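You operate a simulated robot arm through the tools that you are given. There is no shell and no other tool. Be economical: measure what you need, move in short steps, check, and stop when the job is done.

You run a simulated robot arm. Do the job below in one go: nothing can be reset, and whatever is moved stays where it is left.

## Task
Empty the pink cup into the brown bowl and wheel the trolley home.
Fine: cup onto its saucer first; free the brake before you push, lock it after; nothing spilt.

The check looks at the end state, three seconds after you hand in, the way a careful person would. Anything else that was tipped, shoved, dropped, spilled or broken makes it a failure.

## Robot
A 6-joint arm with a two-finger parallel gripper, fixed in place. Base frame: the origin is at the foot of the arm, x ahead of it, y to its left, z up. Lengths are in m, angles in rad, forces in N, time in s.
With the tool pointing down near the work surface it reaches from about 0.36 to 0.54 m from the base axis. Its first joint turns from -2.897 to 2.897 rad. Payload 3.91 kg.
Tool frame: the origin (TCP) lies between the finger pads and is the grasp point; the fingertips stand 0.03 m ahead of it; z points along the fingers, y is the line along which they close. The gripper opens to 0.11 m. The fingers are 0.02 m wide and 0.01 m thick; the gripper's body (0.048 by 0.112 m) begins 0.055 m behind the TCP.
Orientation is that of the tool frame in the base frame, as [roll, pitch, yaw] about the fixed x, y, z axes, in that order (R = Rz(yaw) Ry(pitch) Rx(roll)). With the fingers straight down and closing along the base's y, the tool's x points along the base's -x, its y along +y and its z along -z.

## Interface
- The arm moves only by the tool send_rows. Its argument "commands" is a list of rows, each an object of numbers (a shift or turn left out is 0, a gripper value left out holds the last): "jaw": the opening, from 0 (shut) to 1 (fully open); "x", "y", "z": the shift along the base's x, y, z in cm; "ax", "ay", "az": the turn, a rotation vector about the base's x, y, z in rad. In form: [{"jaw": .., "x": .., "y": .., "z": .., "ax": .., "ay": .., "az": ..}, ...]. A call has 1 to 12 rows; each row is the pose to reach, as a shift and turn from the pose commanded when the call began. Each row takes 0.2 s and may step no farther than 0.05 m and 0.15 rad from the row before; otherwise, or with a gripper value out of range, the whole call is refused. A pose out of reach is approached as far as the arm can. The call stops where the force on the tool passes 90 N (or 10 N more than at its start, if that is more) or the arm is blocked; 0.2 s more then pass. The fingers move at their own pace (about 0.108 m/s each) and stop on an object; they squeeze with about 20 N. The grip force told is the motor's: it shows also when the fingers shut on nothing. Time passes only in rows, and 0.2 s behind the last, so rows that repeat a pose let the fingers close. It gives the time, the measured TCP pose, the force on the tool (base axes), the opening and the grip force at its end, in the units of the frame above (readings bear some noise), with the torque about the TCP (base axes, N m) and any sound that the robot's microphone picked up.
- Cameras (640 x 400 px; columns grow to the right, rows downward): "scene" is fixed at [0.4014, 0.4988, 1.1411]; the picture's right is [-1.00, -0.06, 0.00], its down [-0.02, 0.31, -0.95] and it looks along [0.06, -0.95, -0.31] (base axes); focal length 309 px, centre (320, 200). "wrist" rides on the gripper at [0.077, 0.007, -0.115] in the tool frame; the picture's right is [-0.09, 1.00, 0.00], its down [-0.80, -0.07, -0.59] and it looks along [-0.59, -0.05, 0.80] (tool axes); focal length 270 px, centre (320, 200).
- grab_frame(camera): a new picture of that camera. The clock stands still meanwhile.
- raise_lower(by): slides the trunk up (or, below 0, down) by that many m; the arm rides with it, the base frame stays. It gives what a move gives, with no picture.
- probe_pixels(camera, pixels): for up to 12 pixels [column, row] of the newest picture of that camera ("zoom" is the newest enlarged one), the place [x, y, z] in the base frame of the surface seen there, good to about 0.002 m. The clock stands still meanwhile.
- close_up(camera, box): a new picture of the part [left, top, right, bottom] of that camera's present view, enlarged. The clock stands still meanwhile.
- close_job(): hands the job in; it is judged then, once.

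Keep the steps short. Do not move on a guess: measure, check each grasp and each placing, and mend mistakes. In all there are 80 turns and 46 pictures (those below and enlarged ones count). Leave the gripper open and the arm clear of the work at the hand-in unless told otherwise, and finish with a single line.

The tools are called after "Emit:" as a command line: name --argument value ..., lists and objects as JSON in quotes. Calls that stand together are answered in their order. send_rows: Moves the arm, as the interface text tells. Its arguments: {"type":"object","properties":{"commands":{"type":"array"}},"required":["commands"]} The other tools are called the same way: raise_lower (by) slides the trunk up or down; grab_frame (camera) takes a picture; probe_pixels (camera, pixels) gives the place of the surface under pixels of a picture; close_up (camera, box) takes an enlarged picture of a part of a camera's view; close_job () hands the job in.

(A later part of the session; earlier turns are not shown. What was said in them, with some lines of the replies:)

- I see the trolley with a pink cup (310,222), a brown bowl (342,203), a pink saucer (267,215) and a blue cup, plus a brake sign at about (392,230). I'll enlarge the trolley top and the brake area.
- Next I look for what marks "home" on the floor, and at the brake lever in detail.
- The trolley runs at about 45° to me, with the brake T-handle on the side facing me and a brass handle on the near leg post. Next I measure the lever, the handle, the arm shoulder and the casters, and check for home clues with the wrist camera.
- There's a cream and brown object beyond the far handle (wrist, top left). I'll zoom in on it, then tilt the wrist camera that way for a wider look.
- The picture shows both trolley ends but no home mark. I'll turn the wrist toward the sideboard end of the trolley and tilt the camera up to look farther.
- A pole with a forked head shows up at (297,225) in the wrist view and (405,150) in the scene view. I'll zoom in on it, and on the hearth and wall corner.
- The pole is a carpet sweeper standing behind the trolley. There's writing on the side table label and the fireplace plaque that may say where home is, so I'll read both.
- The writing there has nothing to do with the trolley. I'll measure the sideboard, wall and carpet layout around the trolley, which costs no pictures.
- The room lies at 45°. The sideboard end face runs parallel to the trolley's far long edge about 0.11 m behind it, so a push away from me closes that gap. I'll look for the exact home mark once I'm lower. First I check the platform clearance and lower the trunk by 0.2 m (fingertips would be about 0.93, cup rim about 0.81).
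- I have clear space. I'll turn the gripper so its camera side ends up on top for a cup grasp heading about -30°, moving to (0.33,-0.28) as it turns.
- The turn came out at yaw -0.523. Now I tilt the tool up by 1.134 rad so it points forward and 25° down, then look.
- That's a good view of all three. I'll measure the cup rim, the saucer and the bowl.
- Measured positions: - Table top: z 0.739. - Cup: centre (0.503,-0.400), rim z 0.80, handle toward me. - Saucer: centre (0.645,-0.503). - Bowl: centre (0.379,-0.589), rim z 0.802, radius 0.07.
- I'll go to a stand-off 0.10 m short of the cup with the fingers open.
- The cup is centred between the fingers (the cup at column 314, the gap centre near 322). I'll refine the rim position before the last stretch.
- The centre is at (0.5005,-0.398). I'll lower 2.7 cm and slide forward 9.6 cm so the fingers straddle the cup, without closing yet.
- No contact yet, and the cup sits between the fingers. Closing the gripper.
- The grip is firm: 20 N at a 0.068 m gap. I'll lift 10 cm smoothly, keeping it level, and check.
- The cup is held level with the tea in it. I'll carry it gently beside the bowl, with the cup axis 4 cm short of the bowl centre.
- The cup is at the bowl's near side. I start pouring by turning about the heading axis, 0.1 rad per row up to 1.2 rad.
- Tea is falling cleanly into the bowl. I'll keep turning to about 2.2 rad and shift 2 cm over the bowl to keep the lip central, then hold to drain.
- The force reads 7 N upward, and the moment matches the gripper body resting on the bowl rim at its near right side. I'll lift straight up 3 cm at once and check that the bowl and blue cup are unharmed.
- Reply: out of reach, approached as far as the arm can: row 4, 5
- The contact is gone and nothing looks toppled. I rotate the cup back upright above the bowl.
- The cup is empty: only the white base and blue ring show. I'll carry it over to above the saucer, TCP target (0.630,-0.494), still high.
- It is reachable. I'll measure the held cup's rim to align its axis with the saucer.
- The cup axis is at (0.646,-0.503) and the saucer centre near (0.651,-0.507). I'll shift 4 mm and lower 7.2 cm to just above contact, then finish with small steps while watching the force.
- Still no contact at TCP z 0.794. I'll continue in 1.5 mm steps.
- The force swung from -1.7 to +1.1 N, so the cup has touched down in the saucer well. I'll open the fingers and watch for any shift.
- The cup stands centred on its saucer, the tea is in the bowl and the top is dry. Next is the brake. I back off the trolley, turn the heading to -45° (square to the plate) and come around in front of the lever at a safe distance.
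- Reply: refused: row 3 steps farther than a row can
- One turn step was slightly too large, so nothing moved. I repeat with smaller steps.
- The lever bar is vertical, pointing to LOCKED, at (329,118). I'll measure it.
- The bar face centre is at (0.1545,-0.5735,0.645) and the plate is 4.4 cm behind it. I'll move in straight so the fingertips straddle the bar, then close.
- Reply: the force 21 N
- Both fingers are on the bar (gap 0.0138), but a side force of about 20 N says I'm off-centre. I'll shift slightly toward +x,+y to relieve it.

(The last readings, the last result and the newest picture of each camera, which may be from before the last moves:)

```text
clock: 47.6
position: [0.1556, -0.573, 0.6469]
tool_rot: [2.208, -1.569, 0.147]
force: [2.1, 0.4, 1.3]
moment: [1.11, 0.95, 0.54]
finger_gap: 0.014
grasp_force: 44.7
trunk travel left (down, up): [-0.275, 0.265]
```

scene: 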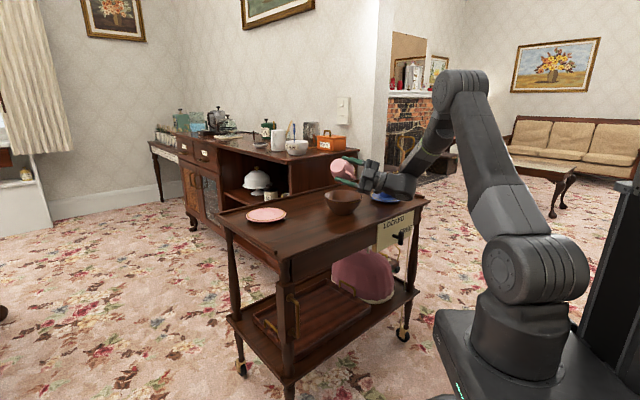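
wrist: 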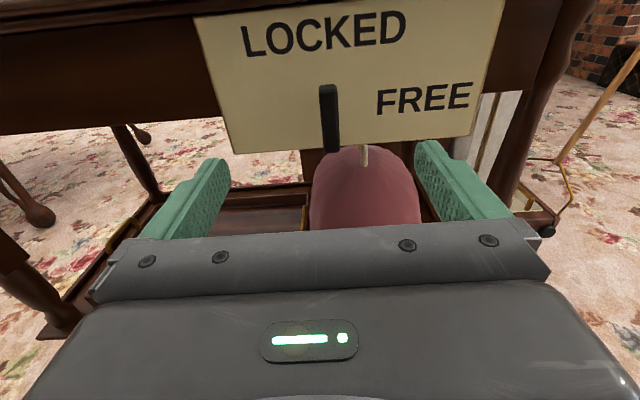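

The force is relieved. Now I turn the bar clockwise toward FREE about the heading axis in 0.14 rad steps.

Emit:
send_rows --commands '[{"ax": 0.1, "ay": -0.1}, {"ax": 0.2, "ay": -0.2}, {"ax": 0.3, "ay": -0.3}, {"ax": 0.4, "ay": -0.4}, {"ax": 0.5, "ay": -0.5}, {"ax": 0.6, "ay": -0.6}, {"ax": 0.7, "ay": -0.7}, {"ax": 0.8, "ay": -0.8}, {"ax": 0.9, "ay": -0.9}, {"ax": 1.0, "ay": -1.0}, {"ax": 1.1, "ay": -1.1}, {"ax": 1.11, "ay": -1.11}]'

Emit:
close_up --camera "scene" --box '[340, 190, 468, 270]'

```text
clock: 50.2
position: [0.1565, -0.5711, 0.6417]
tool_rot: [-1.578, 0.003, -2.354]
force: [-3.5, 8.7, -35.6]
moment: [-0.57, -0.14, 0.92]
finger_gap: 0.0141
grasp_force: 45.1
trunk travel left (down, up): [-0.275, 0.265]
```

```text
5.00 times, centred on (404, 230) of scene
```

zoom: 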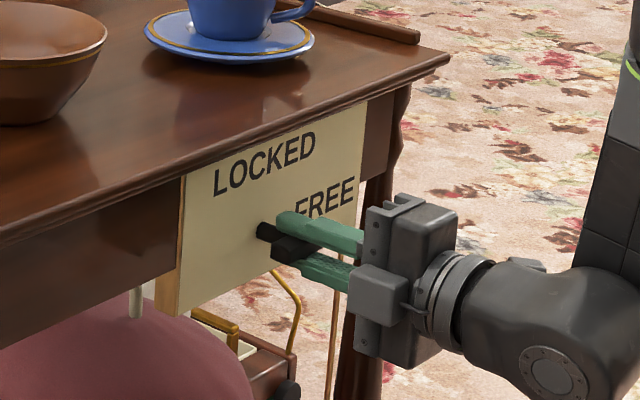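

The bar is now level, pointing at FREE. I'll relax the downward strain by 4 mm, open the fingers and back straight out.

Emit:
send_rows --commands '[{"z": -0.3}, {"z": -0.5}, {"z": -0.5, "jaw": 0.4}, {"z": -0.5, "jaw": 1}, {"z": -0.5, "jaw": 1}, {"z": -0.5, "jaw": 1}]'

Emit:
send_rows --commands '[{"x": -2, "y": 2}, {"x": -5, "y": 5}, {"x": -8, "y": 8}, {"x": -10, "y": 10}, {"x": -10, "y": 10}]'

Emit:
close_up --camera "scene" --box '[340, 190, 468, 270]'

```text
clock: 51.6
position: [0.1572, -0.5711, 0.6408]
tool_rot: [-1.57, -0.001, -2.355]
force: [0.1, 0.1, 0.1]
moment: [-0.01, -0.01, 0.0]
finger_gap: 0.1099
grasp_force: 0.2
trunk travel left (down, up): [-0.275, 0.265]
```

```text
clock: 52.8
position: [0.0588, -0.4696, 0.639]
tool_rot: [-1.572, -0.002, -2.354]
force: [-0.4, 0.8, -0.7]
moment: [0.02, 0.0, 0.01]
finger_gap: 0.1101
grasp_force: 0.1
trunk travel left (down, up): [-0.275, 0.265]
```

```text
5.00 times, centred on (404, 230) of scene
```

zoom: 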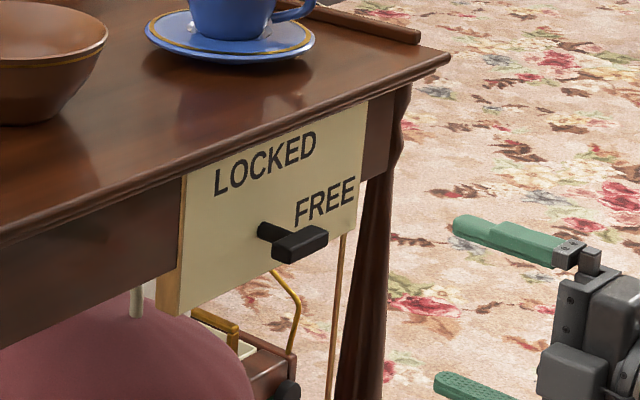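

The lever reads FREE. Now I need certainty about where home is. I'll roll the camera back on top, lower the trunk and look under the trolley toward the sideboard for floor marks.

Emit:
send_rows --commands '[{"ax": -0.1, "ay": 0.1}, {"ax": -0.2, "ay": 0.2}, {"ax": -0.3, "ay": 0.3}, {"ax": -0.4, "ay": 0.4}, {"ax": -0.5, "ay": 0.5}, {"ax": -0.6, "ay": 0.6}, {"ax": -0.7, "ay": 0.7}, {"ax": -0.8, "ay": 0.8}, {"ax": -0.9, "ay": 0.9}, {"ax": -1.0, "ay": 1.0}, {"ax": -1.11, "ay": 1.11, "x": -1.5, "y": 1.5}, {"ax": -1.11, "ay": 1.11, "x": -1.5, "y": 1.5}]'

Emit:
raise_lower --by -0.27

Emit:
send_rows --commands '[{"z": -2, "ax": -0.07, "ay": -0.07}, {"z": -4, "ax": -0.14, "ay": -0.14}, {"z": -6, "ax": -0.14, "ay": -0.14}, {"z": -7, "ax": -0.14, "ay": -0.14}]'

Emit:
grab_frame --camera "wrist"

```text
refused: row 11 steps farther than a row can; nothing moved
```

```text
clock: 55.5
position: [0.0579, -0.4701, 0.3695]
tool_rot: [-1.571, -0.003, -2.356]
force: [0.0, 0.3, 0.2]
moment: [0.01, 0.01, 0.0]
finger_gap: 0.1097
grasp_force: 0.1
trunk travel left (down, up): [-0.005, 0.535]
```

```text
clock: 56.5
position: [0.0581, -0.4702, 0.2999]
tool_rot: [-1.374, -0.002, -2.356]
force: [-0.4, 0.1, -0.3]
moment: [0.02, 0.02, 0.02]
finger_gap: 0.11
grasp_force: 0.0
trunk travel left (down, up): [-0.005, 0.535]
```

```text
10 pictures are left
```

wrist: 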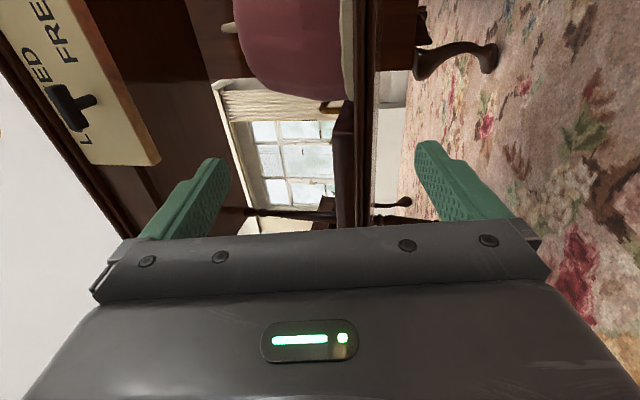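

The roll step was refused, so the view came out sideways. It shows carpet under the trolley and a furniture foot, but I need it square. I'll roll about the tool axis with smaller steps and look again.

Emit:
send_rows --commands '[{"ax": -0.0907, "ay": 0.0907, "az": -0.026}, {"ax": -0.1814, "ay": 0.1814, "az": -0.052}, {"ax": -0.2721, "ay": 0.2721, "az": -0.078}, {"ax": -0.3628, "ay": 0.3628, "az": -0.104}, {"ax": -0.4535, "ay": 0.4535, "az": -0.13}, {"ax": -0.5442, "ay": 0.5442, "az": -0.156}, {"ax": -0.6349, "ay": 0.6349, "az": -0.182}, {"ax": -0.7256, "ay": 0.7256, "az": -0.208}, {"ax": -0.8163, "ay": 0.8163, "az": -0.234}, {"ax": -0.907, "ay": 0.907, "az": -0.26}, {"ax": -0.9977, "ay": 0.9977, "az": -0.286}, {"ax": -1.088, "ay": 1.088, "az": -0.312}]'

Emit:
grab_frame --camera "wrist"

```text
clock: 59.1
position: [0.0574, -0.4713, 0.2987]
tool_rot: [0.014, -1.372, 2.338]
force: [0.4, 0.3, 0.8]
moment: [0.02, 0.01, 0.02]
finger_gap: 0.11
grasp_force: 0.0
trunk travel left (down, up): [-0.005, 0.535]
```

```text
9 pictures are left
```

wrist: 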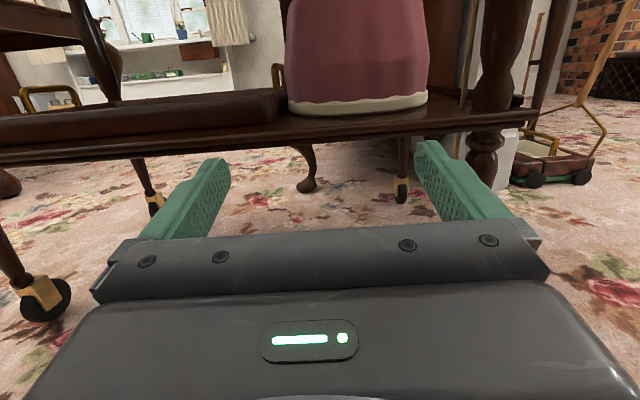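

There's no obvious mark at this scale. The back caster at (402,185) is seen edge-on, so the wheels roll toward and away from the sideboard, along my push direction. I'll enlarge the floor strip behind the trolley.

Emit:
close_up --camera "wrist" --box '[230, 120, 550, 220]'

Emit:
probe_pixels --camera "wrist" --pixels '[[402, 200], [306, 188], [155, 205], [40, 312], [510, 180], [350, 155], [330, 175], [440, 146], [486, 165], [505, 150], [30, 190], [540, 165]]'

```text
2.00 times, centred on (390, 170) of wrist
```

zoom: 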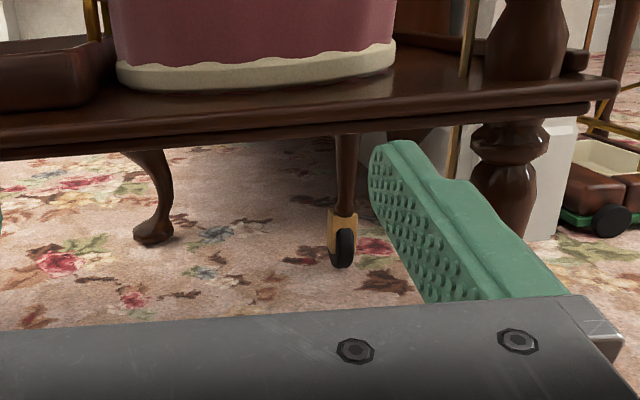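

```text
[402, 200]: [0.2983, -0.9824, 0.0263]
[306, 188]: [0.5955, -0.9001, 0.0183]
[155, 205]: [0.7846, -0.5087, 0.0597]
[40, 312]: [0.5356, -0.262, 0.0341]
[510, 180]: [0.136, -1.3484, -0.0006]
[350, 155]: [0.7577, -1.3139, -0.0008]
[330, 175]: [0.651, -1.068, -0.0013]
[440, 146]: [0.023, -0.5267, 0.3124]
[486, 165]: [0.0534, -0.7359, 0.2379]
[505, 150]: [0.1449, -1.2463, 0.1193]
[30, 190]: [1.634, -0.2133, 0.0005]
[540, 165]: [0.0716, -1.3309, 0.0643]
```

No floor mark exists. The wheels roll only along the push direction, and the sideboard end panel, parallel and about 0.11 m behind, is where the trolley parks. I'll come around in front of the brass handle on the near post (around (0.51,-0.22,0.52)), leveling the tool.

Emit:
send_rows --commands '[{"z": 4.5, "ax": 0.05, "ay": 0.05}, {"x": 1, "y": 1, "z": 9, "ax": 0.1, "ay": 0.1}, {"x": 4, "y": 3.2, "z": 12, "ax": 0.14, "ay": 0.14}, {"x": 7.5, "y": 5.5, "z": 14.5, "ax": 0.14, "ay": 0.14}, {"x": 11, "y": 7.5, "z": 17, "ax": 0.14, "ay": 0.14}, {"x": 15, "y": 9.5, "z": 19, "ax": 0.14, "ay": 0.14}, {"x": 18.5, "y": 11.2, "z": 20.5, "ax": 0.14, "ay": 0.14}, {"x": 22, "y": 13.2, "z": 21.5, "ax": 0.14, "ay": 0.14}, {"x": 25.5, "y": 15.8, "z": 22, "ax": 0.14, "ay": 0.14}, {"x": 29, "y": 18.8, "z": 22, "ax": 0.14, "ay": 0.14}, {"x": 32.3, "y": 22, "z": 22, "ax": 0.14, "ay": 0.14}, {"x": 35.5, "y": 25.5, "z": 22, "ax": 0.14, "ay": 0.14}]'

Emit:
send_rows --commands '[{"x": 2, "y": 3.8}, {"x": 2.7, "y": 6.6}, {"x": 2.7, "y": 6.6}]'

Emit:
grab_frame --camera "wrist"

```text
clock: 61.7
position: [0.3461, -0.264, 0.5178]
tool_rot: [0.783, -1.568, 1.576]
force: [0.2, 0.5, -0.4]
moment: [-0.01, 0.01, 0.0]
finger_gap: 0.1104
grasp_force: 0.0
out of reach, approached as far as the arm can: row 11, 12
trunk travel left (down, up): [-0.005, 0.535]
```

```text
clock: 62.5
position: [0.3356, -0.2434, 0.5186]
tool_rot: [1.899, -1.568, 0.459]
force: [0.4, -0.6, 0.8]
moment: [0.01, -0.01, -0.02]
finger_gap: 0.1099
grasp_force: 0.0
out of reach, approached as far as the arm can: row 1, 2, 3
trunk travel left (down, up): [-0.005, 0.535]
```

```text
7 pictures are left
```

wrist: 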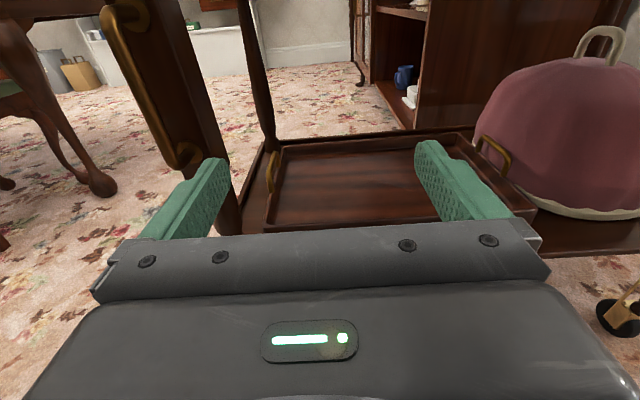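

That spot is too folded-in for the arm with the tool level. Pushing at the middle of the front apron, left of the brake plate, drives the trolley straight without yaw. I'll raise the trunk 0.17 m, close the fingers and line up at (0.22,-0.415,0.69).

Emit:
raise_lower --by 0.17

Emit:
send_rows --commands '[{"jaw": 0.5, "x": -2.3, "y": -3.4}, {"jaw": 0, "x": -4.6, "y": -6.8}, {"jaw": 0, "x": -7, "y": -10.2}, {"jaw": 0, "x": -9.3, "y": -13.6}, {"jaw": 0, "x": -11.6, "y": -17.2}, {"jaw": 0, "x": -11.6, "y": -17.2}]'

Emit:
probe_pixels --camera "scene" --pixels '[[345, 255], [345, 250], [345, 246], [345, 242], [345, 260], [345, 238]]'

```text
clock: 64.4
position: [0.3365, -0.2427, 0.6892]
tool_rot: [1.947, -1.569, 0.411]
force: [-0.1, 0.1, 0.1]
moment: [-0.04, 0.0, -0.02]
finger_gap: 0.1101
grasp_force: 0.1
trunk travel left (down, up): [-0.175, 0.365]
```

```text
clock: 65.8
position: [0.221, -0.4154, 0.6908]
tool_rot: [2.249, -1.569, 0.109]
force: [-0.2, -0.7, 0.0]
moment: [-0.01, -0.02, 0.01]
finger_gap: 0.0001
grasp_force: 19.8
trunk travel left (down, up): [-0.175, 0.365]
```

```text
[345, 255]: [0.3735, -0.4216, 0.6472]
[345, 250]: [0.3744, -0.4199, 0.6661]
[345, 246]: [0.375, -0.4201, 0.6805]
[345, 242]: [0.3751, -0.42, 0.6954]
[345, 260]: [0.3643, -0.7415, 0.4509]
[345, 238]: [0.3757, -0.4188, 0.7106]
```

The apron face runs from z 0.64 to 0.72 at the right depth, and my fingertips are 8 cm from it. I'll approach and touch gently.

Emit:
send_rows --commands '[{"x": 2, "y": -2}, {"x": 4, "y": -4}, {"x": 5.2, "y": -5.2}, {"x": 5.5, "y": -5.5}, {"x": 5.8, "y": -5.8}, {"x": 6.1, "y": -6.1}, {"x": 6.4, "y": -6.4}]'

```text
clock: 67.4
position: [0.2797, -0.4716, 0.6893]
tool_rot: [-2.583, -1.562, -1.338]
force: [-58.8, 54.8, 14.5]
moment: [-1.29, -0.35, -0.19]
finger_gap: 0.0
grasp_force: 19.7
trunk travel left (down, up): [-0.175, 0.365]
stopped in row 7: the force on the tool passed its limit at 102 N (the readings are from after the stop); the commanded pose is now the measured one
```

The trolley held firm at about 80 N. I back off and check the lever angle and whether the trolley moved at all.

Emit:
send_rows --commands '[{"x": -1, "y": 1}, {"x": -3.5, "y": 3.5}, {"x": -6, "y": 6}, {"x": -6, "y": 6}]'

Emit:
close_up --camera "scene" --box '[220, 160, 440, 298]'

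Emit:
probe_pixels --camera "zoom" --pixels '[[509, 220], [530, 230], [520, 222], [530, 210], [180, 290], [460, 230], [95, 255], [500, 190]]'

```text
clock: 68.4
position: [0.2226, -0.4174, 0.6866]
tool_rot: [-2.934, -1.561, -0.99]
force: [0.0, 0.3, -0.2]
moment: [0.0, -0.01, -0.03]
finger_gap: 0.0
grasp_force: 19.8
trunk travel left (down, up): [-0.175, 0.365]
```

```text
2.90 times, centred on (330, 229) of scene
```

zoom: 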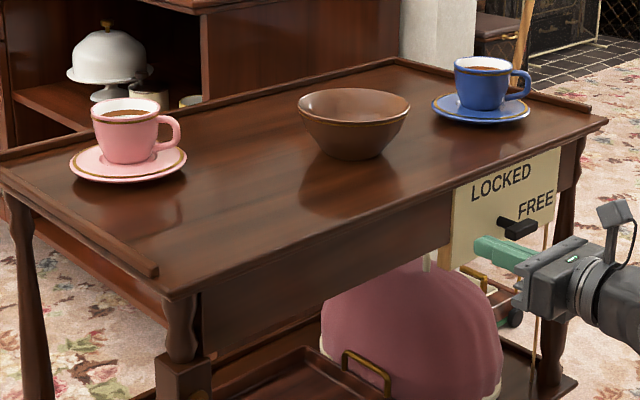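

```text
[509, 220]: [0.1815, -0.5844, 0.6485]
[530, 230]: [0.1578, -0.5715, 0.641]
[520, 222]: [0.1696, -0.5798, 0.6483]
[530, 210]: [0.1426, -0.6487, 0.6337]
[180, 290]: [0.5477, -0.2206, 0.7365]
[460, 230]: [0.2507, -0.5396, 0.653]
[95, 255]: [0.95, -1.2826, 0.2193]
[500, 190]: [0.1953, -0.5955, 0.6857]
```

The apron, plate and tabletop probes show no movement in that direction. But the pictures show the trolley shifted a few mm along its own long axis when the brake came free, so it rolls lengthwise. I'll measure the post handle from the last wrist picture so I can hold it and push along that axis.

Emit:
probe_pixels --camera "wrist" --pixels '[[112, 30], [125, 60], [140, 90], [155, 120], [170, 150], [135, 10], [190, 155], [150, 60], [170, 60], [200, 100], [215, 190], [120, 12]]'

Emit:
probe_pixels --camera "zoom" --pixels '[[608, 119], [600, 121], [3, 172], [168, 298], [172, 290], [298, 100], [410, 105], [354, 92], [432, 105], [529, 112], [452, 215], [447, 225]]'

```text
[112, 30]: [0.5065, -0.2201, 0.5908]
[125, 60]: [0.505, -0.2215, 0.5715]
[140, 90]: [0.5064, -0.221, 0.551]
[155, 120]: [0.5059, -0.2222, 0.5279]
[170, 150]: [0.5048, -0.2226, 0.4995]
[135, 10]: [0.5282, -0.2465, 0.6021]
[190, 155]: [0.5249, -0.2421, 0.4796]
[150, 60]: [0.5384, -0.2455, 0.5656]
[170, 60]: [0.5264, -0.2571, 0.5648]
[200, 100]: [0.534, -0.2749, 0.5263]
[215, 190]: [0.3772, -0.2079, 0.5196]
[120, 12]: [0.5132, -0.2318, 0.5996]
```

```text
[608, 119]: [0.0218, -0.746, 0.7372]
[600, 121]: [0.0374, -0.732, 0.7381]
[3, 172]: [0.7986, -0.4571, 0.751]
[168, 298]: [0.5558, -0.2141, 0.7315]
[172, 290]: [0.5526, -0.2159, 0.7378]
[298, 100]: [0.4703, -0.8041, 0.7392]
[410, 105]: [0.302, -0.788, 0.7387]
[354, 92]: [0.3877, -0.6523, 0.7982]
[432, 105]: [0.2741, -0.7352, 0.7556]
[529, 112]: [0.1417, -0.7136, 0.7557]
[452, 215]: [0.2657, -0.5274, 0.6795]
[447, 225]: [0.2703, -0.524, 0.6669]
```

The handle bar is vertical at (0.506,-0.221), z 0.49 to 0.60. I'll pitch the tool down 25°, turn to heading about -28° and approach the handle with the fingers open.

Emit:
send_rows --commands '[{"x": -1, "y": 1, "ax": 0.077, "ay": 0.077, "jaw": 1}, {"x": 1, "y": 3, "z": -2, "ax": 0.154, "ay": 0.154}, {"x": 4, "y": 5, "z": -4, "ax": 0.231, "ay": 0.231}, {"x": 7, "y": 8, "z": -6, "ax": 0.308, "ay": 0.308}, {"x": 10, "y": 11, "z": -8, "ax": 0.308, "ay": 0.308}, {"x": 10, "y": 11, "z": -8, "ax": 0.308, "ay": 0.308}]'

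Emit:
send_rows --commands '[{"x": 2.6, "y": 3.2, "z": -0.5, "az": 0.1}, {"x": 5.3, "y": 6.4, "z": -1.5, "az": 0.2}, {"x": 8, "y": 9.6, "z": -2.5, "az": 0.3}, {"x": 10.6, "y": 12.8, "z": -3.7, "az": 0.3}, {"x": 10.6, "y": 12.8, "z": -3.7, "az": 0.3}]'

```text
clock: 69.8
position: [0.3217, -0.3049, 0.6084]
tool_rot: [-3.134, -1.124, -0.791]
force: [-0.2, 0.2, 0.2]
moment: [-0.03, -0.01, 0.03]
finger_gap: 0.1097
grasp_force: 0.2
trunk travel left (down, up): [-0.175, 0.365]
```

```text
clock: 71.0
position: [0.4187, -0.1885, 0.5661]
tool_rot: [-3.127, -1.124, -0.488]
force: [0.0, 0.0, -0.5]
moment: [-0.01, 0.0, 0.02]
finger_gap: 0.1099
grasp_force: 0.1
out of reach, approached as far as the arm can: row 4, 5
trunk travel left (down, up): [-0.175, 0.365]
```

I'm in front of the handle. I'll move in so the bar lies between the fingers.

Emit:
send_rows --commands '[{"x": 1.5, "y": -0.2, "z": -0.8}, {"x": 4, "y": -1.3, "z": -1.8}, {"x": 6.5, "y": -2.4, "z": -1.8}, {"x": 8.6, "y": -3.4, "z": -1.8}, {"x": 8.6, "y": -3.4, "z": -1.8}]'

Emit:
grab_frame --camera "wrist"

```text
clock: 72.2
position: [0.4944, -0.2437, 0.5541]
tool_rot: [-3.118, -1.126, -0.49]
force: [-0.8, -0.7, 0.3]
moment: [-0.01, -0.02, -0.01]
finger_gap: 0.11
grasp_force: 0.1
out of reach, approached as far as the arm can: row 1, 2, 3, 4, 5
trunk travel left (down, up): [-0.175, 0.365]
```

```text
5 pictures are left
```

wrist: 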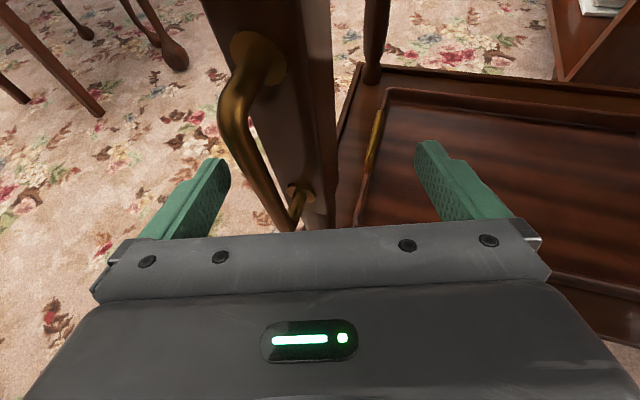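

The bar is between the fingers, but the arm is at a wrist limit for this heading. I'll turn the heading 0.25 rad to the left while centring on the bar.

Emit:
send_rows --commands '[{"az": 0.1, "x": 0.3, "y": 0.6}, {"az": 0.2, "x": 0.7, "y": 1.3, "z": -0.3}, {"az": 0.25, "x": 1.1, "y": 2.0, "z": -0.5}, {"az": 0.25, "x": 1.1, "y": 2.0, "z": -0.5}]'

```text
clock: 73.2
position: [0.5026, -0.2221, 0.5476]
tool_rot: [-3.132, -1.124, -0.241]
force: [0.7, 0.3, 0.5]
moment: [0.0, 0.02, 0.03]
finger_gap: 0.11
grasp_force: 0.0
trunk travel left (down, up): [-0.175, 0.365]
```

Centred within a few mm with no contact force. Closing on the bar.

Emit:
send_rows --commands '[{"jaw": 0.5}, {"jaw": 0.3}, {"jaw": 0.1}, {"jaw": 0}, {"jaw": 0}, {"jaw": 0}]'

```text
clock: 74.6
position: [0.5022, -0.2209, 0.5488]
tool_rot: [-3.134, -1.124, -0.237]
force: [-13.3, 17.9, 0.1]
moment: [-0.25, 0.61, 0.17]
finger_gap: 0.0119
grasp_force: 45.1
trunk travel left (down, up): [-0.175, 0.365]
```

The bar is gripped (0.012 m). The side force is purely along the blocked direction, which fits free rolling lengthwise. I test a 1.5 cm push along (-x,-y).

Emit:
send_rows --commands '[{"x": -0.3, "y": -0.3}, {"x": -0.7, "y": -0.7}, {"x": -1.05, "y": -1.05}, {"x": -1.05, "y": -1.05}]'

```text
clock: 75.6
position: [0.49, -0.2314, 0.5482]
tool_rot: [-3.132, -1.12, -0.241]
force: [-24.8, 25.3, -14.8]
moment: [-0.6, -0.41, 0.19]
finger_gap: 0.012
grasp_force: 45.3
trunk travel left (down, up): [-0.175, 0.365]
```

It rolls freely along that axis. I relieve the sideways strain by 2 mm and keep wheeling slowly the same way, watching the force for a stop.

Emit:
send_rows --commands '[{"x": -0.2, "y": 0.2}, {"x": -0.5, "y": -0.1}, {"x": -0.9, "y": -0.5}, {"x": -1.3, "y": -0.9}, {"x": -1.7, "y": -1.3}, {"x": -2.1, "y": -1.7}, {"x": -2.5, "y": -2.1}, {"x": -2.9, "y": -2.5}, {"x": -3.2, "y": -2.8}, {"x": -3.4, "y": -3.0}, {"x": -3.4, "y": -3.0}]'

```text
clock: 78.0
position: [0.4582, -0.264, 0.548]
tool_rot: [-3.135, -1.122, -0.24]
force: [-7.2, 8.9, -13.8]
moment: [-0.04, 1.21, 0.05]
finger_gap: 0.0118
grasp_force: 44.9
trunk travel left (down, up): [-0.175, 0.365]
```

It has moved 6 cm with no resistance. I'll check the scene for how it tracks and what lies ahead.

Emit:
close_up --camera "scene" --box '[200, 150, 456, 310]'

Emit:
probe_pixels --camera "zoom" --pixels '[[540, 120], [500, 70], [440, 60], [480, 40], [520, 330], [500, 20], [570, 130], [455, 20]]'

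```text
2.50 times, centred on (328, 230) of scene
```

zoom: 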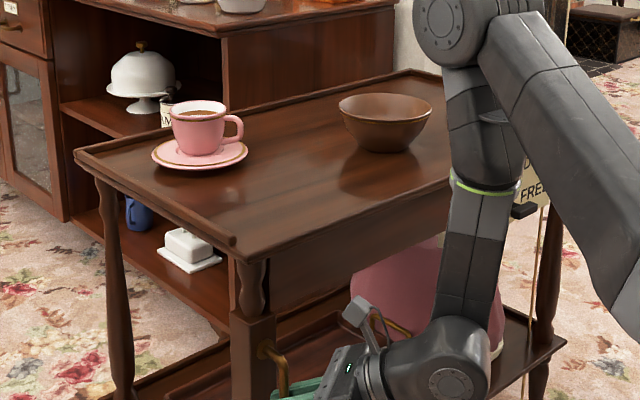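

```text
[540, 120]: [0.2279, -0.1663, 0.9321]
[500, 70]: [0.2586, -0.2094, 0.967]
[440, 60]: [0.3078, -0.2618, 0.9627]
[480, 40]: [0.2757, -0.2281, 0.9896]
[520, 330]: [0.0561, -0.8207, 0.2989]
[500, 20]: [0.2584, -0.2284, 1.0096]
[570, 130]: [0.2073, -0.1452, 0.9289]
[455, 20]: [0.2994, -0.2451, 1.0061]
```

The trolley tracks straight and everything on it stands steady. I'll continue slowly.

Emit:
send_rows --commands '[{"x": -0.3, "y": -0.3}, {"x": -0.8, "y": -0.8}, {"x": -1.3, "y": -1.3}, {"x": -1.8, "y": -1.8}, {"x": -2.3, "y": -2.3}, {"x": -2.8, "y": -2.8}, {"x": -3.3, "y": -3.3}, {"x": -3.8, "y": -3.8}, {"x": -4.3, "y": -4.3}, {"x": -4.6, "y": -4.6}, {"x": -4.8, "y": -4.8}, {"x": -4.8, "y": -4.8}]'

```text
clock: 80.6
position: [0.4116, -0.3114, 0.5481]
tool_rot: [-3.136, -1.127, -0.242]
force: [12.2, -7.5, -9.5]
moment: [-0.56, -0.98, 0.03]
finger_gap: 0.0119
grasp_force: 45.3
trunk travel left (down, up): [-0.175, 0.365]
```

Total so far is 12.8 cm, still free. I continue in smaller steps as the far end nears the wall corner.

Emit:
send_rows --commands '[{"x": -0.3, "y": -0.3}, {"x": -0.7, "y": -0.7}, {"x": -1.1, "y": -1.1}, {"x": -1.5, "y": -1.5}, {"x": -1.9, "y": -1.9}, {"x": -2.3, "y": -2.3}, {"x": -2.7, "y": -2.7}, {"x": -3.0, "y": -3.0}, {"x": -3.2, "y": -3.2}, {"x": -3.2, "y": -3.2}]'

```text
clock: 82.8
position: [0.3775, -0.3441, 0.5488]
tool_rot: [-3.132, -1.124, -0.24]
force: [15.1, -12.2, -3.6]
moment: [-0.03, 1.32, -0.06]
finger_gap: 0.0118
grasp_force: 44.9
trunk travel left (down, up): [-0.175, 0.365]
```

At 17.6 cm it's still free, and the sweeper is about 0.2 m beyond. I'll go another 4 cm, then look.

Emit:
send_rows --commands '[{"x": -0.3, "y": -0.3}, {"x": -0.7, "y": -0.7}, {"x": -1.1, "y": -1.1}, {"x": -1.5, "y": -1.5}, {"x": -1.9, "y": -1.9}, {"x": -2.3, "y": -2.3}, {"x": -2.6, "y": -2.6}, {"x": -2.8, "y": -2.8}, {"x": -2.8, "y": -2.8}]'

Emit:
grab_frame --camera "scene"

Emit:
probe_pixels --camera "scene" --pixels '[[250, 300], [300, 330], [270, 200], [360, 170], [250, 230], [380, 150]]'

```text
clock: 84.8
position: [0.3505, -0.3719, 0.548]
tool_rot: [-3.134, -1.125, -0.239]
force: [18.5, -12.3, 0.6]
moment: [-0.56, -0.86, 0.02]
finger_gap: 0.0119
grasp_force: 44.9
trunk travel left (down, up): [-0.175, 0.365]
```

```text
3 pictures are left
```

scene: 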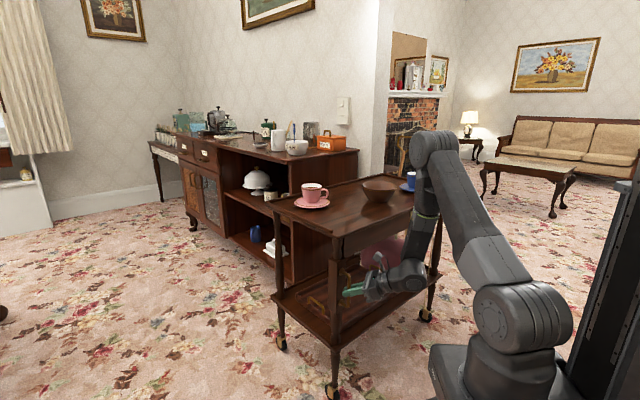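

```text
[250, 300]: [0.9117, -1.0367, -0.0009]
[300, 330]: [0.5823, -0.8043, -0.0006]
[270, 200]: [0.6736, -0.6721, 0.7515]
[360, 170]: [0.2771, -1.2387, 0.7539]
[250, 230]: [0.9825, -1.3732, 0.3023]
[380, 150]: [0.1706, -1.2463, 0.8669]
```

The trolley is tucking in beside the sideboard end, with its near end still about 16 cm proud of the sideboard front. By my geometry its lane (x−y ≤ 1.34) clears both the wall end and the sweeper (about 1.39). I'll continue, watching for a stop.

Emit:
send_rows --commands '[{"x": -0.4, "y": -0.2}, {"x": -0.9, "y": -0.7}, {"x": -1.3, "y": -1.1}, {"x": -1.7, "y": -1.5}, {"x": -2.1, "y": -1.9}, {"x": -2.5, "y": -2.3}, {"x": -2.9, "y": -2.7}, {"x": -3.3, "y": -3.1}, {"x": -3.7, "y": -3.5}, {"x": -4.0, "y": -3.8}, {"x": -4.2, "y": -4.0}, {"x": -4.2, "y": -4.0}]'

```text
clock: 87.4
position: [0.3094, -0.4131, 0.5485]
tool_rot: [-3.133, -1.123, -0.24]
force: [29.7, -24.9, -4.0]
moment: [-0.3, 0.31, -0.13]
finger_gap: 0.0117
grasp_force: 45.1
trunk travel left (down, up): [-0.175, 0.365]
```

No stop yet (27 cm). The sideways strain says I'm 2 to 3 mm too near, so I correct toward the trolley while continuing.

Emit:
send_rows --commands '[{"x": 0.1, "y": -0.4}, {"x": -0.2, "y": -0.8}, {"x": -0.6, "y": -1.2}, {"x": -1.0, "y": -1.6}, {"x": -1.4, "y": -2.0}, {"x": -1.8, "y": -2.4}, {"x": -2.2, "y": -2.8}, {"x": -2.6, "y": -3.2}, {"x": -3.0, "y": -3.6}, {"x": -3.3, "y": -3.9}, {"x": -3.5, "y": -4.1}, {"x": -3.5, "y": -4.1}]'

```text
clock: 90.0
position: [0.2733, -0.4504, 0.5485]
tool_rot: [-3.128, -1.123, -0.241]
force: [-30.0, 34.0, -12.9]
moment: [-0.58, 0.2, 0.28]
finger_gap: 0.0122
grasp_force: 44.8
trunk travel left (down, up): [-0.175, 0.365]
```

32 cm and still rolling freely. I'll correct 1.5 mm back and go on in small steps.

Emit:
send_rows --commands '[{"x": -0.35, "y": -0.05}, {"x": -0.7, "y": -0.4}, {"x": -1.0, "y": -0.7}, {"x": -1.3, "y": -1.0}, {"x": -1.6, "y": -1.3}, {"x": -1.9, "y": -1.6}, {"x": -2.2, "y": -1.9}, {"x": -2.5, "y": -2.2}, {"x": -2.5, "y": -2.2}]'

```text
clock: 92.0
position: [0.2484, -0.4748, 0.548]
tool_rot: [-3.134, -1.126, -0.239]
force: [-16.1, 18.5, -13.1]
moment: [-0.06, 1.14, 0.13]
finger_gap: 0.0117
grasp_force: 44.4
trunk travel left (down, up): [-0.175, 0.365]
```

35.8 cm, no stop. Another 3 cm, about where the near end lines up with the sideboard front.

Emit:
send_rows --commands '[{"x": -0.35, "y": -0.25}, {"x": -0.65, "y": -0.55}, {"x": -0.95, "y": -0.85}, {"x": -1.25, "y": -1.15}, {"x": -1.55, "y": -1.45}, {"x": -1.85, "y": -1.75}, {"x": -2.1, "y": -2.0}, {"x": -2.1, "y": -2.0}]'

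```text
clock: 93.8
position: [0.228, -0.4947, 0.5485]
tool_rot: [-3.133, -1.126, -0.24]
force: [-4.9, 9.0, -16.0]
moment: [-0.45, -0.2, -0.01]
finger_gap: 0.0119
grasp_force: 44.9
trunk travel left (down, up): [-0.175, 0.365]
```

38.7 cm. I need to see the alignment with the sideboard and what lies ahead, so I'll take one enlarged scene picture.

Emit:
close_up --camera "scene" --box '[220, 140, 476, 300]'

```text
2.50 times, centred on (348, 220) of scene
```

zoom: 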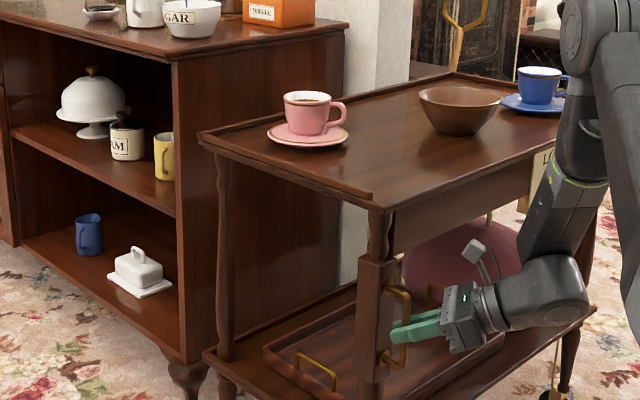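

Everything stands steady. I measure the trolley's near end against the sideboard front corner.

Emit:
probe_pixels --camera "zoom" --pixels '[[203, 137], [375, 205], [178, 62], [185, 200], [188, 350], [222, 375], [226, 250], [455, 77], [460, 30], [452, 65], [375, 60], [392, 225]]'

```text
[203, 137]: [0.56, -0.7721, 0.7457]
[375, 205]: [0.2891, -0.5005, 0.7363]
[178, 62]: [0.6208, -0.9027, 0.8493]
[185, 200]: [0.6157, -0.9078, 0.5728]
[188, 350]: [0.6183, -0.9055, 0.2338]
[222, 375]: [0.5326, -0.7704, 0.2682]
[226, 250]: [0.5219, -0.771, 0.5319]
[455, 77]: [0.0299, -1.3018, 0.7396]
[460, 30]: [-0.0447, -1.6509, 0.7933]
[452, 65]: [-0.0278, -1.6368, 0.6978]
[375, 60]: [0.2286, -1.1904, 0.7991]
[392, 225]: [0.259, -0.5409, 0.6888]
```

The near end is within about 1.3 cm of the sideboard's front line. I'll creep on in 4 mm steps to feel for a stop.

Emit:
send_rows --commands '[{"x": -0.3, "y": -0.3}, {"x": -0.6, "y": -0.6}, {"x": -0.9, "y": -0.9}, {"x": -1.2, "y": -1.2}, {"x": -1.2, "y": -1.2}]'

```text
clock: 95.0
position: [0.2155, -0.5072, 0.547]
tool_rot: [-3.133, -1.125, -0.242]
force: [1.4, 1.7, -17.3]
moment: [-0.57, -0.51, -0.02]
finger_gap: 0.0119
grasp_force: 45.0
trunk travel left (down, up): [-0.175, 0.365]
```

Now flush, still no stop. I'll feel 2.5 cm further, with the force limit as guard.

Emit:
send_rows --commands '[{"x": -0.3, "y": -0.3}, {"x": -0.6, "y": -0.6}, {"x": -0.9, "y": -0.9}, {"x": -1.2, "y": -1.2}, {"x": -1.5, "y": -1.5}, {"x": -1.8, "y": -1.8}, {"x": -1.8, "y": -1.8}]'

```text
clock: 96.6
position: [0.1982, -0.5234, 0.5485]
tool_rot: [-3.133, -1.127, -0.239]
force: [15.7, 2.7, -8.3]
moment: [-0.23, 0.44, 0.1]
finger_gap: 0.0117
grasp_force: 45.1
trunk travel left (down, up): [-0.175, 0.365]
```

A resistance of about 13 N along the axis has appeared. I nudge 3 mm more to confirm it's the stop.

Emit:
send_rows --commands '[{"x": -0.1, "y": -0.1}, {"x": -0.2, "y": -0.2}, {"x": -0.2, "y": -0.2}]'

```text
clock: 97.4
position: [0.1988, -0.5232, 0.5495]
tool_rot: [-3.129, -1.123, -0.239]
force: [43.7, 27.9, -9.0]
moment: [-0.84, 0.22, 0.22]
finger_gap: 0.012
grasp_force: 44.7
trunk travel left (down, up): [-0.175, 0.365]
```

It's a rigid stop: no movement while the force rose to 50 N. The trolley is home against its stop. I'll ease the push off, open the fingers and back out of the handle.

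Emit:
send_rows --commands '[{"x": 0.15, "y": 0.15}, {"x": 0.27, "y": 0.27}, {"x": 0.27, "y": 0.27}]'

Emit:
send_rows --commands '[{"jaw": 0.4}, {"jaw": 1}, {"jaw": 1}, {"jaw": 1}]'

Emit:
send_rows --commands '[{"x": -2, "y": 0.6}, {"x": -5, "y": 2}, {"x": -8, "y": 5}, {"x": -11, "y": 8}, {"x": -13, "y": 10.5}, {"x": -13, "y": 10.5}]'

```text
clock: 98.2
position: [0.1978, -0.524, 0.5482]
tool_rot: [-3.134, -1.124, -0.239]
force: [25.7, 22.3, -7.7]
moment: [-0.22, -0.06, 0.17]
finger_gap: 0.0119
grasp_force: 45.0
trunk travel left (down, up): [-0.175, 0.365]
```

```text
clock: 99.2
position: [0.1971, -0.5238, 0.549]
tool_rot: [-3.133, -1.125, -0.241]
force: [0.5, 0.7, 1.0]
moment: [0.0, -0.01, 0.02]
finger_gap: 0.1101
grasp_force: 0.0
trunk travel left (down, up): [-0.175, 0.365]
```

```text
clock: 100.6
position: [0.071, -0.4174, 0.551]
tool_rot: [-3.133, -1.125, -0.242]
force: [0.2, -0.2, -0.7]
moment: [0.01, 0.0, 0.02]
finger_gap: 0.11
grasp_force: 0.0
trunk travel left (down, up): [-0.175, 0.365]
```

Clear of the handle. The brake lever should now be near (-0.146,-0.874,0.641). I'll swing over there, turning the heading to about -70°, leveling, then rolling so the fingers close vertically on the horizontal bar.

Emit:
send_rows --commands '[{"az": -0.14, "x": -1, "y": -2, "z": 1.5}, {"az": -0.28, "x": -2.5, "y": -4.5, "z": 3}, {"az": -0.42, "x": -4, "y": -7, "z": 4.5}, {"az": -0.56, "x": -5.5, "y": -9.5, "z": 6}, {"az": -0.7, "x": -7.5, "y": -12, "z": 7.5}, {"az": -0.84, "x": -9.5, "y": -14.5, "z": 9}, {"az": -0.977, "x": -11.5, "y": -17, "z": 9}, {"az": -0.977, "x": -11.5, "y": -17, "z": 9}]'

Emit:
send_rows --commands '[{"ax": -0.103, "ay": -0.037, "x": -2, "y": -3}, {"ax": -0.205, "ay": -0.075, "x": -4.3, "y": -6}, {"ax": -0.308, "ay": -0.112, "x": -6.5, "y": -9}, {"ax": -0.41, "ay": -0.149, "x": -9, "y": -12}, {"ax": -0.41, "ay": -0.149, "x": -12, "y": -15}, {"ax": -0.41, "ay": -0.149, "x": -12.6, "y": -17.3}, {"ax": -0.41, "ay": -0.149, "x": -12.6, "y": -17.3}]'

Emit:
send_rows --commands '[{"ax": 0.0448, "ay": -0.1231}, {"ax": 0.0896, "ay": -0.2462}, {"ax": 0.1344, "ay": -0.3693}, {"ax": 0.1792, "ay": -0.4924}, {"ax": 0.224, "ay": -0.6155}, {"ax": 0.2688, "ay": -0.7386}, {"ax": 0.3136, "ay": -0.8617}, {"ax": 0.3584, "ay": -0.9848}, {"ax": 0.4032, "ay": -1.1079}, {"ax": 0.448, "ay": -1.231}, {"ax": 0.4928, "ay": -1.3541}, {"ax": 0.5373, "ay": -1.4765}]'

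```text
clock: 102.4
position: [-0.0464, -0.5887, 0.6383]
tool_rot: [-3.132, -1.125, -1.219]
force: [0.1, 0.1, -0.2]
moment: [-0.01, 0.01, 0.01]
finger_gap: 0.1102
grasp_force: 0.0
trunk travel left (down, up): [-0.175, 0.365]
```

```text
clock: 104.0
position: [-0.176, -0.762, 0.6378]
tool_rot: [2.968, -1.564, -1.034]
force: [-0.4, 0.2, 0.7]
moment: [-0.01, 0.0, 0.02]
finger_gap: 0.11
grasp_force: 0.0
trunk travel left (down, up): [-0.175, 0.365]
```

```text
clock: 106.6
position: [-0.1737, -0.7624, 0.638]
tool_rot: [-1.557, 0.0, -2.785]
force: [-0.7, 0.6, 0.1]
moment: [0.01, 0.0, 0.01]
finger_gap: 0.1099
grasp_force: 0.0
trunk travel left (down, up): [-0.175, 0.365]
```

Reached without trouble. One wrist picture to locate the lever precisely.

Emit:
grab_frame --camera "wrist"

```text
1 pictures are left
```

wrist: 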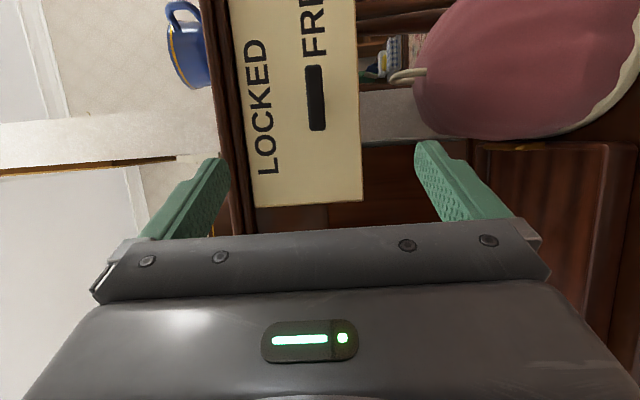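

The bar shows at (315,97), lying along the trolley and pointing to FREE. I measure it.

Emit:
probe_pixels --camera "wrist" --pixels '[[315, 70], [315, 97], [316, 125], [309, 97], [322, 97], [290, 120], [340, 100], [300, 180], [285, 60]]'

```text
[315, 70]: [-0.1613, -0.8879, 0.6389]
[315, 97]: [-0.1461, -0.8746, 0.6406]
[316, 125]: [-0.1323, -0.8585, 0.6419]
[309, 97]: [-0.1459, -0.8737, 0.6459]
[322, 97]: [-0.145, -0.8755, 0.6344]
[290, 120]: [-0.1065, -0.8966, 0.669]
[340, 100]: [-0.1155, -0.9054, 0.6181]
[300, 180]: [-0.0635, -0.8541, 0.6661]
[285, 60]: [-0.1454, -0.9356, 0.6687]
```

The bar centre is at (-0.1465,-0.8735,0.640). I move in and close the fingers above and below it.

Emit:
send_rows --commands '[{"x": 1, "y": -3.5, "z": 0.2}, {"x": 2, "y": -7, "z": 0.2}, {"x": 2.6, "y": -9.8, "z": 0.2}, {"x": 2.9, "y": -11.3, "z": 0.2}, {"x": 2.9, "y": -11.3, "z": 0.2}]'

Emit:
send_rows --commands '[{"jaw": 0.5}, {"jaw": 0.3}, {"jaw": 0.15}, {"jaw": 0}, {"jaw": 0}, {"jaw": 0}]'

```text
clock: 107.8
position: [-0.1426, -0.8751, 0.6414]
tool_rot: [-1.56, -0.002, -2.783]
force: [0.5, 0.7, -0.5]
moment: [0.02, -0.02, -0.02]
finger_gap: 0.11
grasp_force: 0.1
trunk travel left (down, up): [-0.175, 0.365]
```

```text
clock: 109.2
position: [-0.1419, -0.875, 0.6414]
tool_rot: [-1.557, -0.004, -2.782]
force: [-0.2, -4.0, 9.4]
moment: [0.81, 0.79, 0.46]
finger_gap: 0.0141
grasp_force: 44.9
trunk travel left (down, up): [-0.175, 0.365]
```

A firm grip, nearly centred. I turn back to LOCKED (counter-clockwise 90°), holding the trolley lightly toward its stop.

Emit:
send_rows --commands '[{"ax": -0.0448, "ay": 0.1231, "z": 0.05}, {"ax": -0.0896, "ay": 0.2462, "x": -0.05, "y": -0.05}, {"ax": -0.1344, "ay": 0.3693, "x": -0.1, "y": -0.1}, {"ax": -0.1792, "ay": 0.4924, "x": -0.15, "y": -0.15}, {"ax": -0.224, "ay": 0.6155, "x": -0.2, "y": -0.2}, {"ax": -0.2688, "ay": 0.7386, "x": -0.2, "y": -0.2}, {"ax": -0.3136, "ay": 0.8617, "x": -0.2, "y": -0.2}, {"ax": -0.3584, "ay": 0.9848, "x": -0.2, "y": -0.2}, {"ax": -0.4032, "ay": 1.1079, "x": -0.2, "y": -0.2}, {"ax": -0.448, "ay": 1.231, "x": -0.2, "y": -0.2}, {"ax": -0.4928, "ay": 1.3541, "x": -0.2, "y": -0.2}, {"ax": -0.5373, "ay": 1.4765, "x": -0.2, "y": -0.2}]'

```text
clock: 111.8
position: [-0.1429, -0.8737, 0.6594]
tool_rot: [0.709, -1.554, 1.228]
force: [15.1, 31.7, 57.2]
moment: [-1.63, -2.31, 1.05]
finger_gap: 0.022
grasp_force: 44.5
trunk travel left (down, up): [-0.175, 0.365]
```

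The force and the 0.022 m gap suggest the bar is cocked between the pads. I'll open, back out, and check the lever with the last picture.

Emit:
send_rows --commands '[{"jaw": 0.4}, {"jaw": 1}, {"jaw": 1}, {"jaw": 1}]'

Emit:
send_rows --commands '[{"x": -1, "y": 2.8}, {"x": -2.2, "y": 6}, {"x": -3.2, "y": 9}, {"x": -3.8, "y": 10.5}, {"x": -3.8, "y": 10.5}]'

```text
clock: 112.8
position: [-0.1563, -0.8741, 0.6369]
tool_rot: [-3.1, -1.559, -1.263]
force: [-47.7, 14.8, 0.7]
moment: [-0.14, -0.17, 0.52]
finger_gap: 0.0902
grasp_force: 0.0
trunk travel left (down, up): [-0.175, 0.365]
```

```text
clock: 114.0
position: [-0.1827, -0.7721, 0.6399]
tool_rot: [2.922, -1.562, -0.989]
force: [0.7, -0.4, -0.1]
moment: [0.04, 0.0, 0.03]
finger_gap: 0.11
grasp_force: 0.1
trunk travel left (down, up): [-0.175, 0.365]
```

The left finger brushed the plate while opening, and it's clear now. I'll use the last picture on the lever.

Emit:
grab_frame --camera "wrist"

```text
0 pictures are left
```

wrist: 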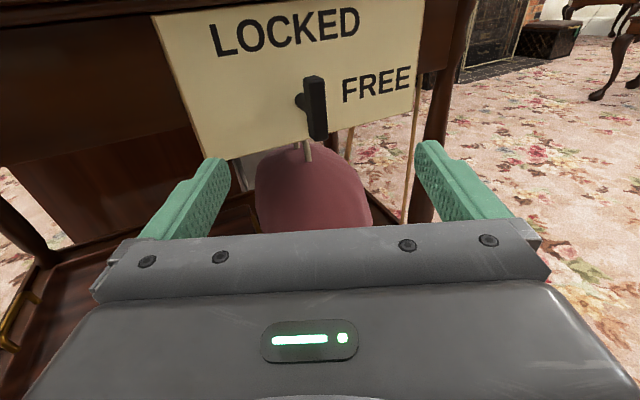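

The bar stands upright toward LOCKED. I measure its tilt and the trolley position to confirm.

Emit:
probe_pixels --camera "wrist" --pixels '[[316, 84], [317, 95], [318, 108], [319, 120], [320, 134], [309, 82], [323, 80], [314, 137], [325, 130], [390, 110], [220, 120], [315, 78]]'

```text
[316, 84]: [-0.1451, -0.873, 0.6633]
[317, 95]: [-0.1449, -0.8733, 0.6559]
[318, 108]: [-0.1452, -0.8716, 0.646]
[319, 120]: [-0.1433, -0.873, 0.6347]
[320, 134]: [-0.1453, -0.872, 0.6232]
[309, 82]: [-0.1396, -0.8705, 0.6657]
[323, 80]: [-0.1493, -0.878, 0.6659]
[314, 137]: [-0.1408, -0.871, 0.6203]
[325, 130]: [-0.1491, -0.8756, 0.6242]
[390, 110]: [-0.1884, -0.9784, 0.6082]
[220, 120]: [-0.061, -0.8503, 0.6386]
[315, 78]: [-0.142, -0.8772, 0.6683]
```

The bar is vertical within measurement (top and bottom centres match to 1 mm, z 0.62 to 0.667 as at the start). So the brake is LOCKED, and the trolley is within 2 mm of its stop. I withdraw the arm with the gripper open.

Emit:
send_rows --commands '[{"x": 0, "y": 4}, {"x": 1, "y": 8.5, "z": 1}, {"x": 2.5, "y": 13, "z": 2}, {"x": 4, "y": 17.5, "z": 3}, {"x": 5, "y": 22, "z": 4}, {"x": 6, "y": 25, "z": 5}, {"x": 6, "y": 25, "z": 5}]'

```text
clock: 115.6
position: [-0.1234, -0.5232, 0.6899]
tool_rot: [2.92, -1.562, -0.992]
force: [0.9, -0.1, 0.0]
moment: [0.01, 0.0, 0.01]
finger_gap: 0.11
grasp_force: 0.1
trunk travel left (down, up): [-0.175, 0.365]
```

The arm is clear and the gripper open, with no contact forces. Handing in.

Emit:
close_job

```text
The job is handed in.
```

The pink cup is emptied into the brown bowl and back on its saucer, and the trolley is wheeled to a firm stop beside the sideboard with its brake locked; no mark showed where home is, so that stop is my best reading of it, and I had no pictures left to recheck for spills after the last of the push.
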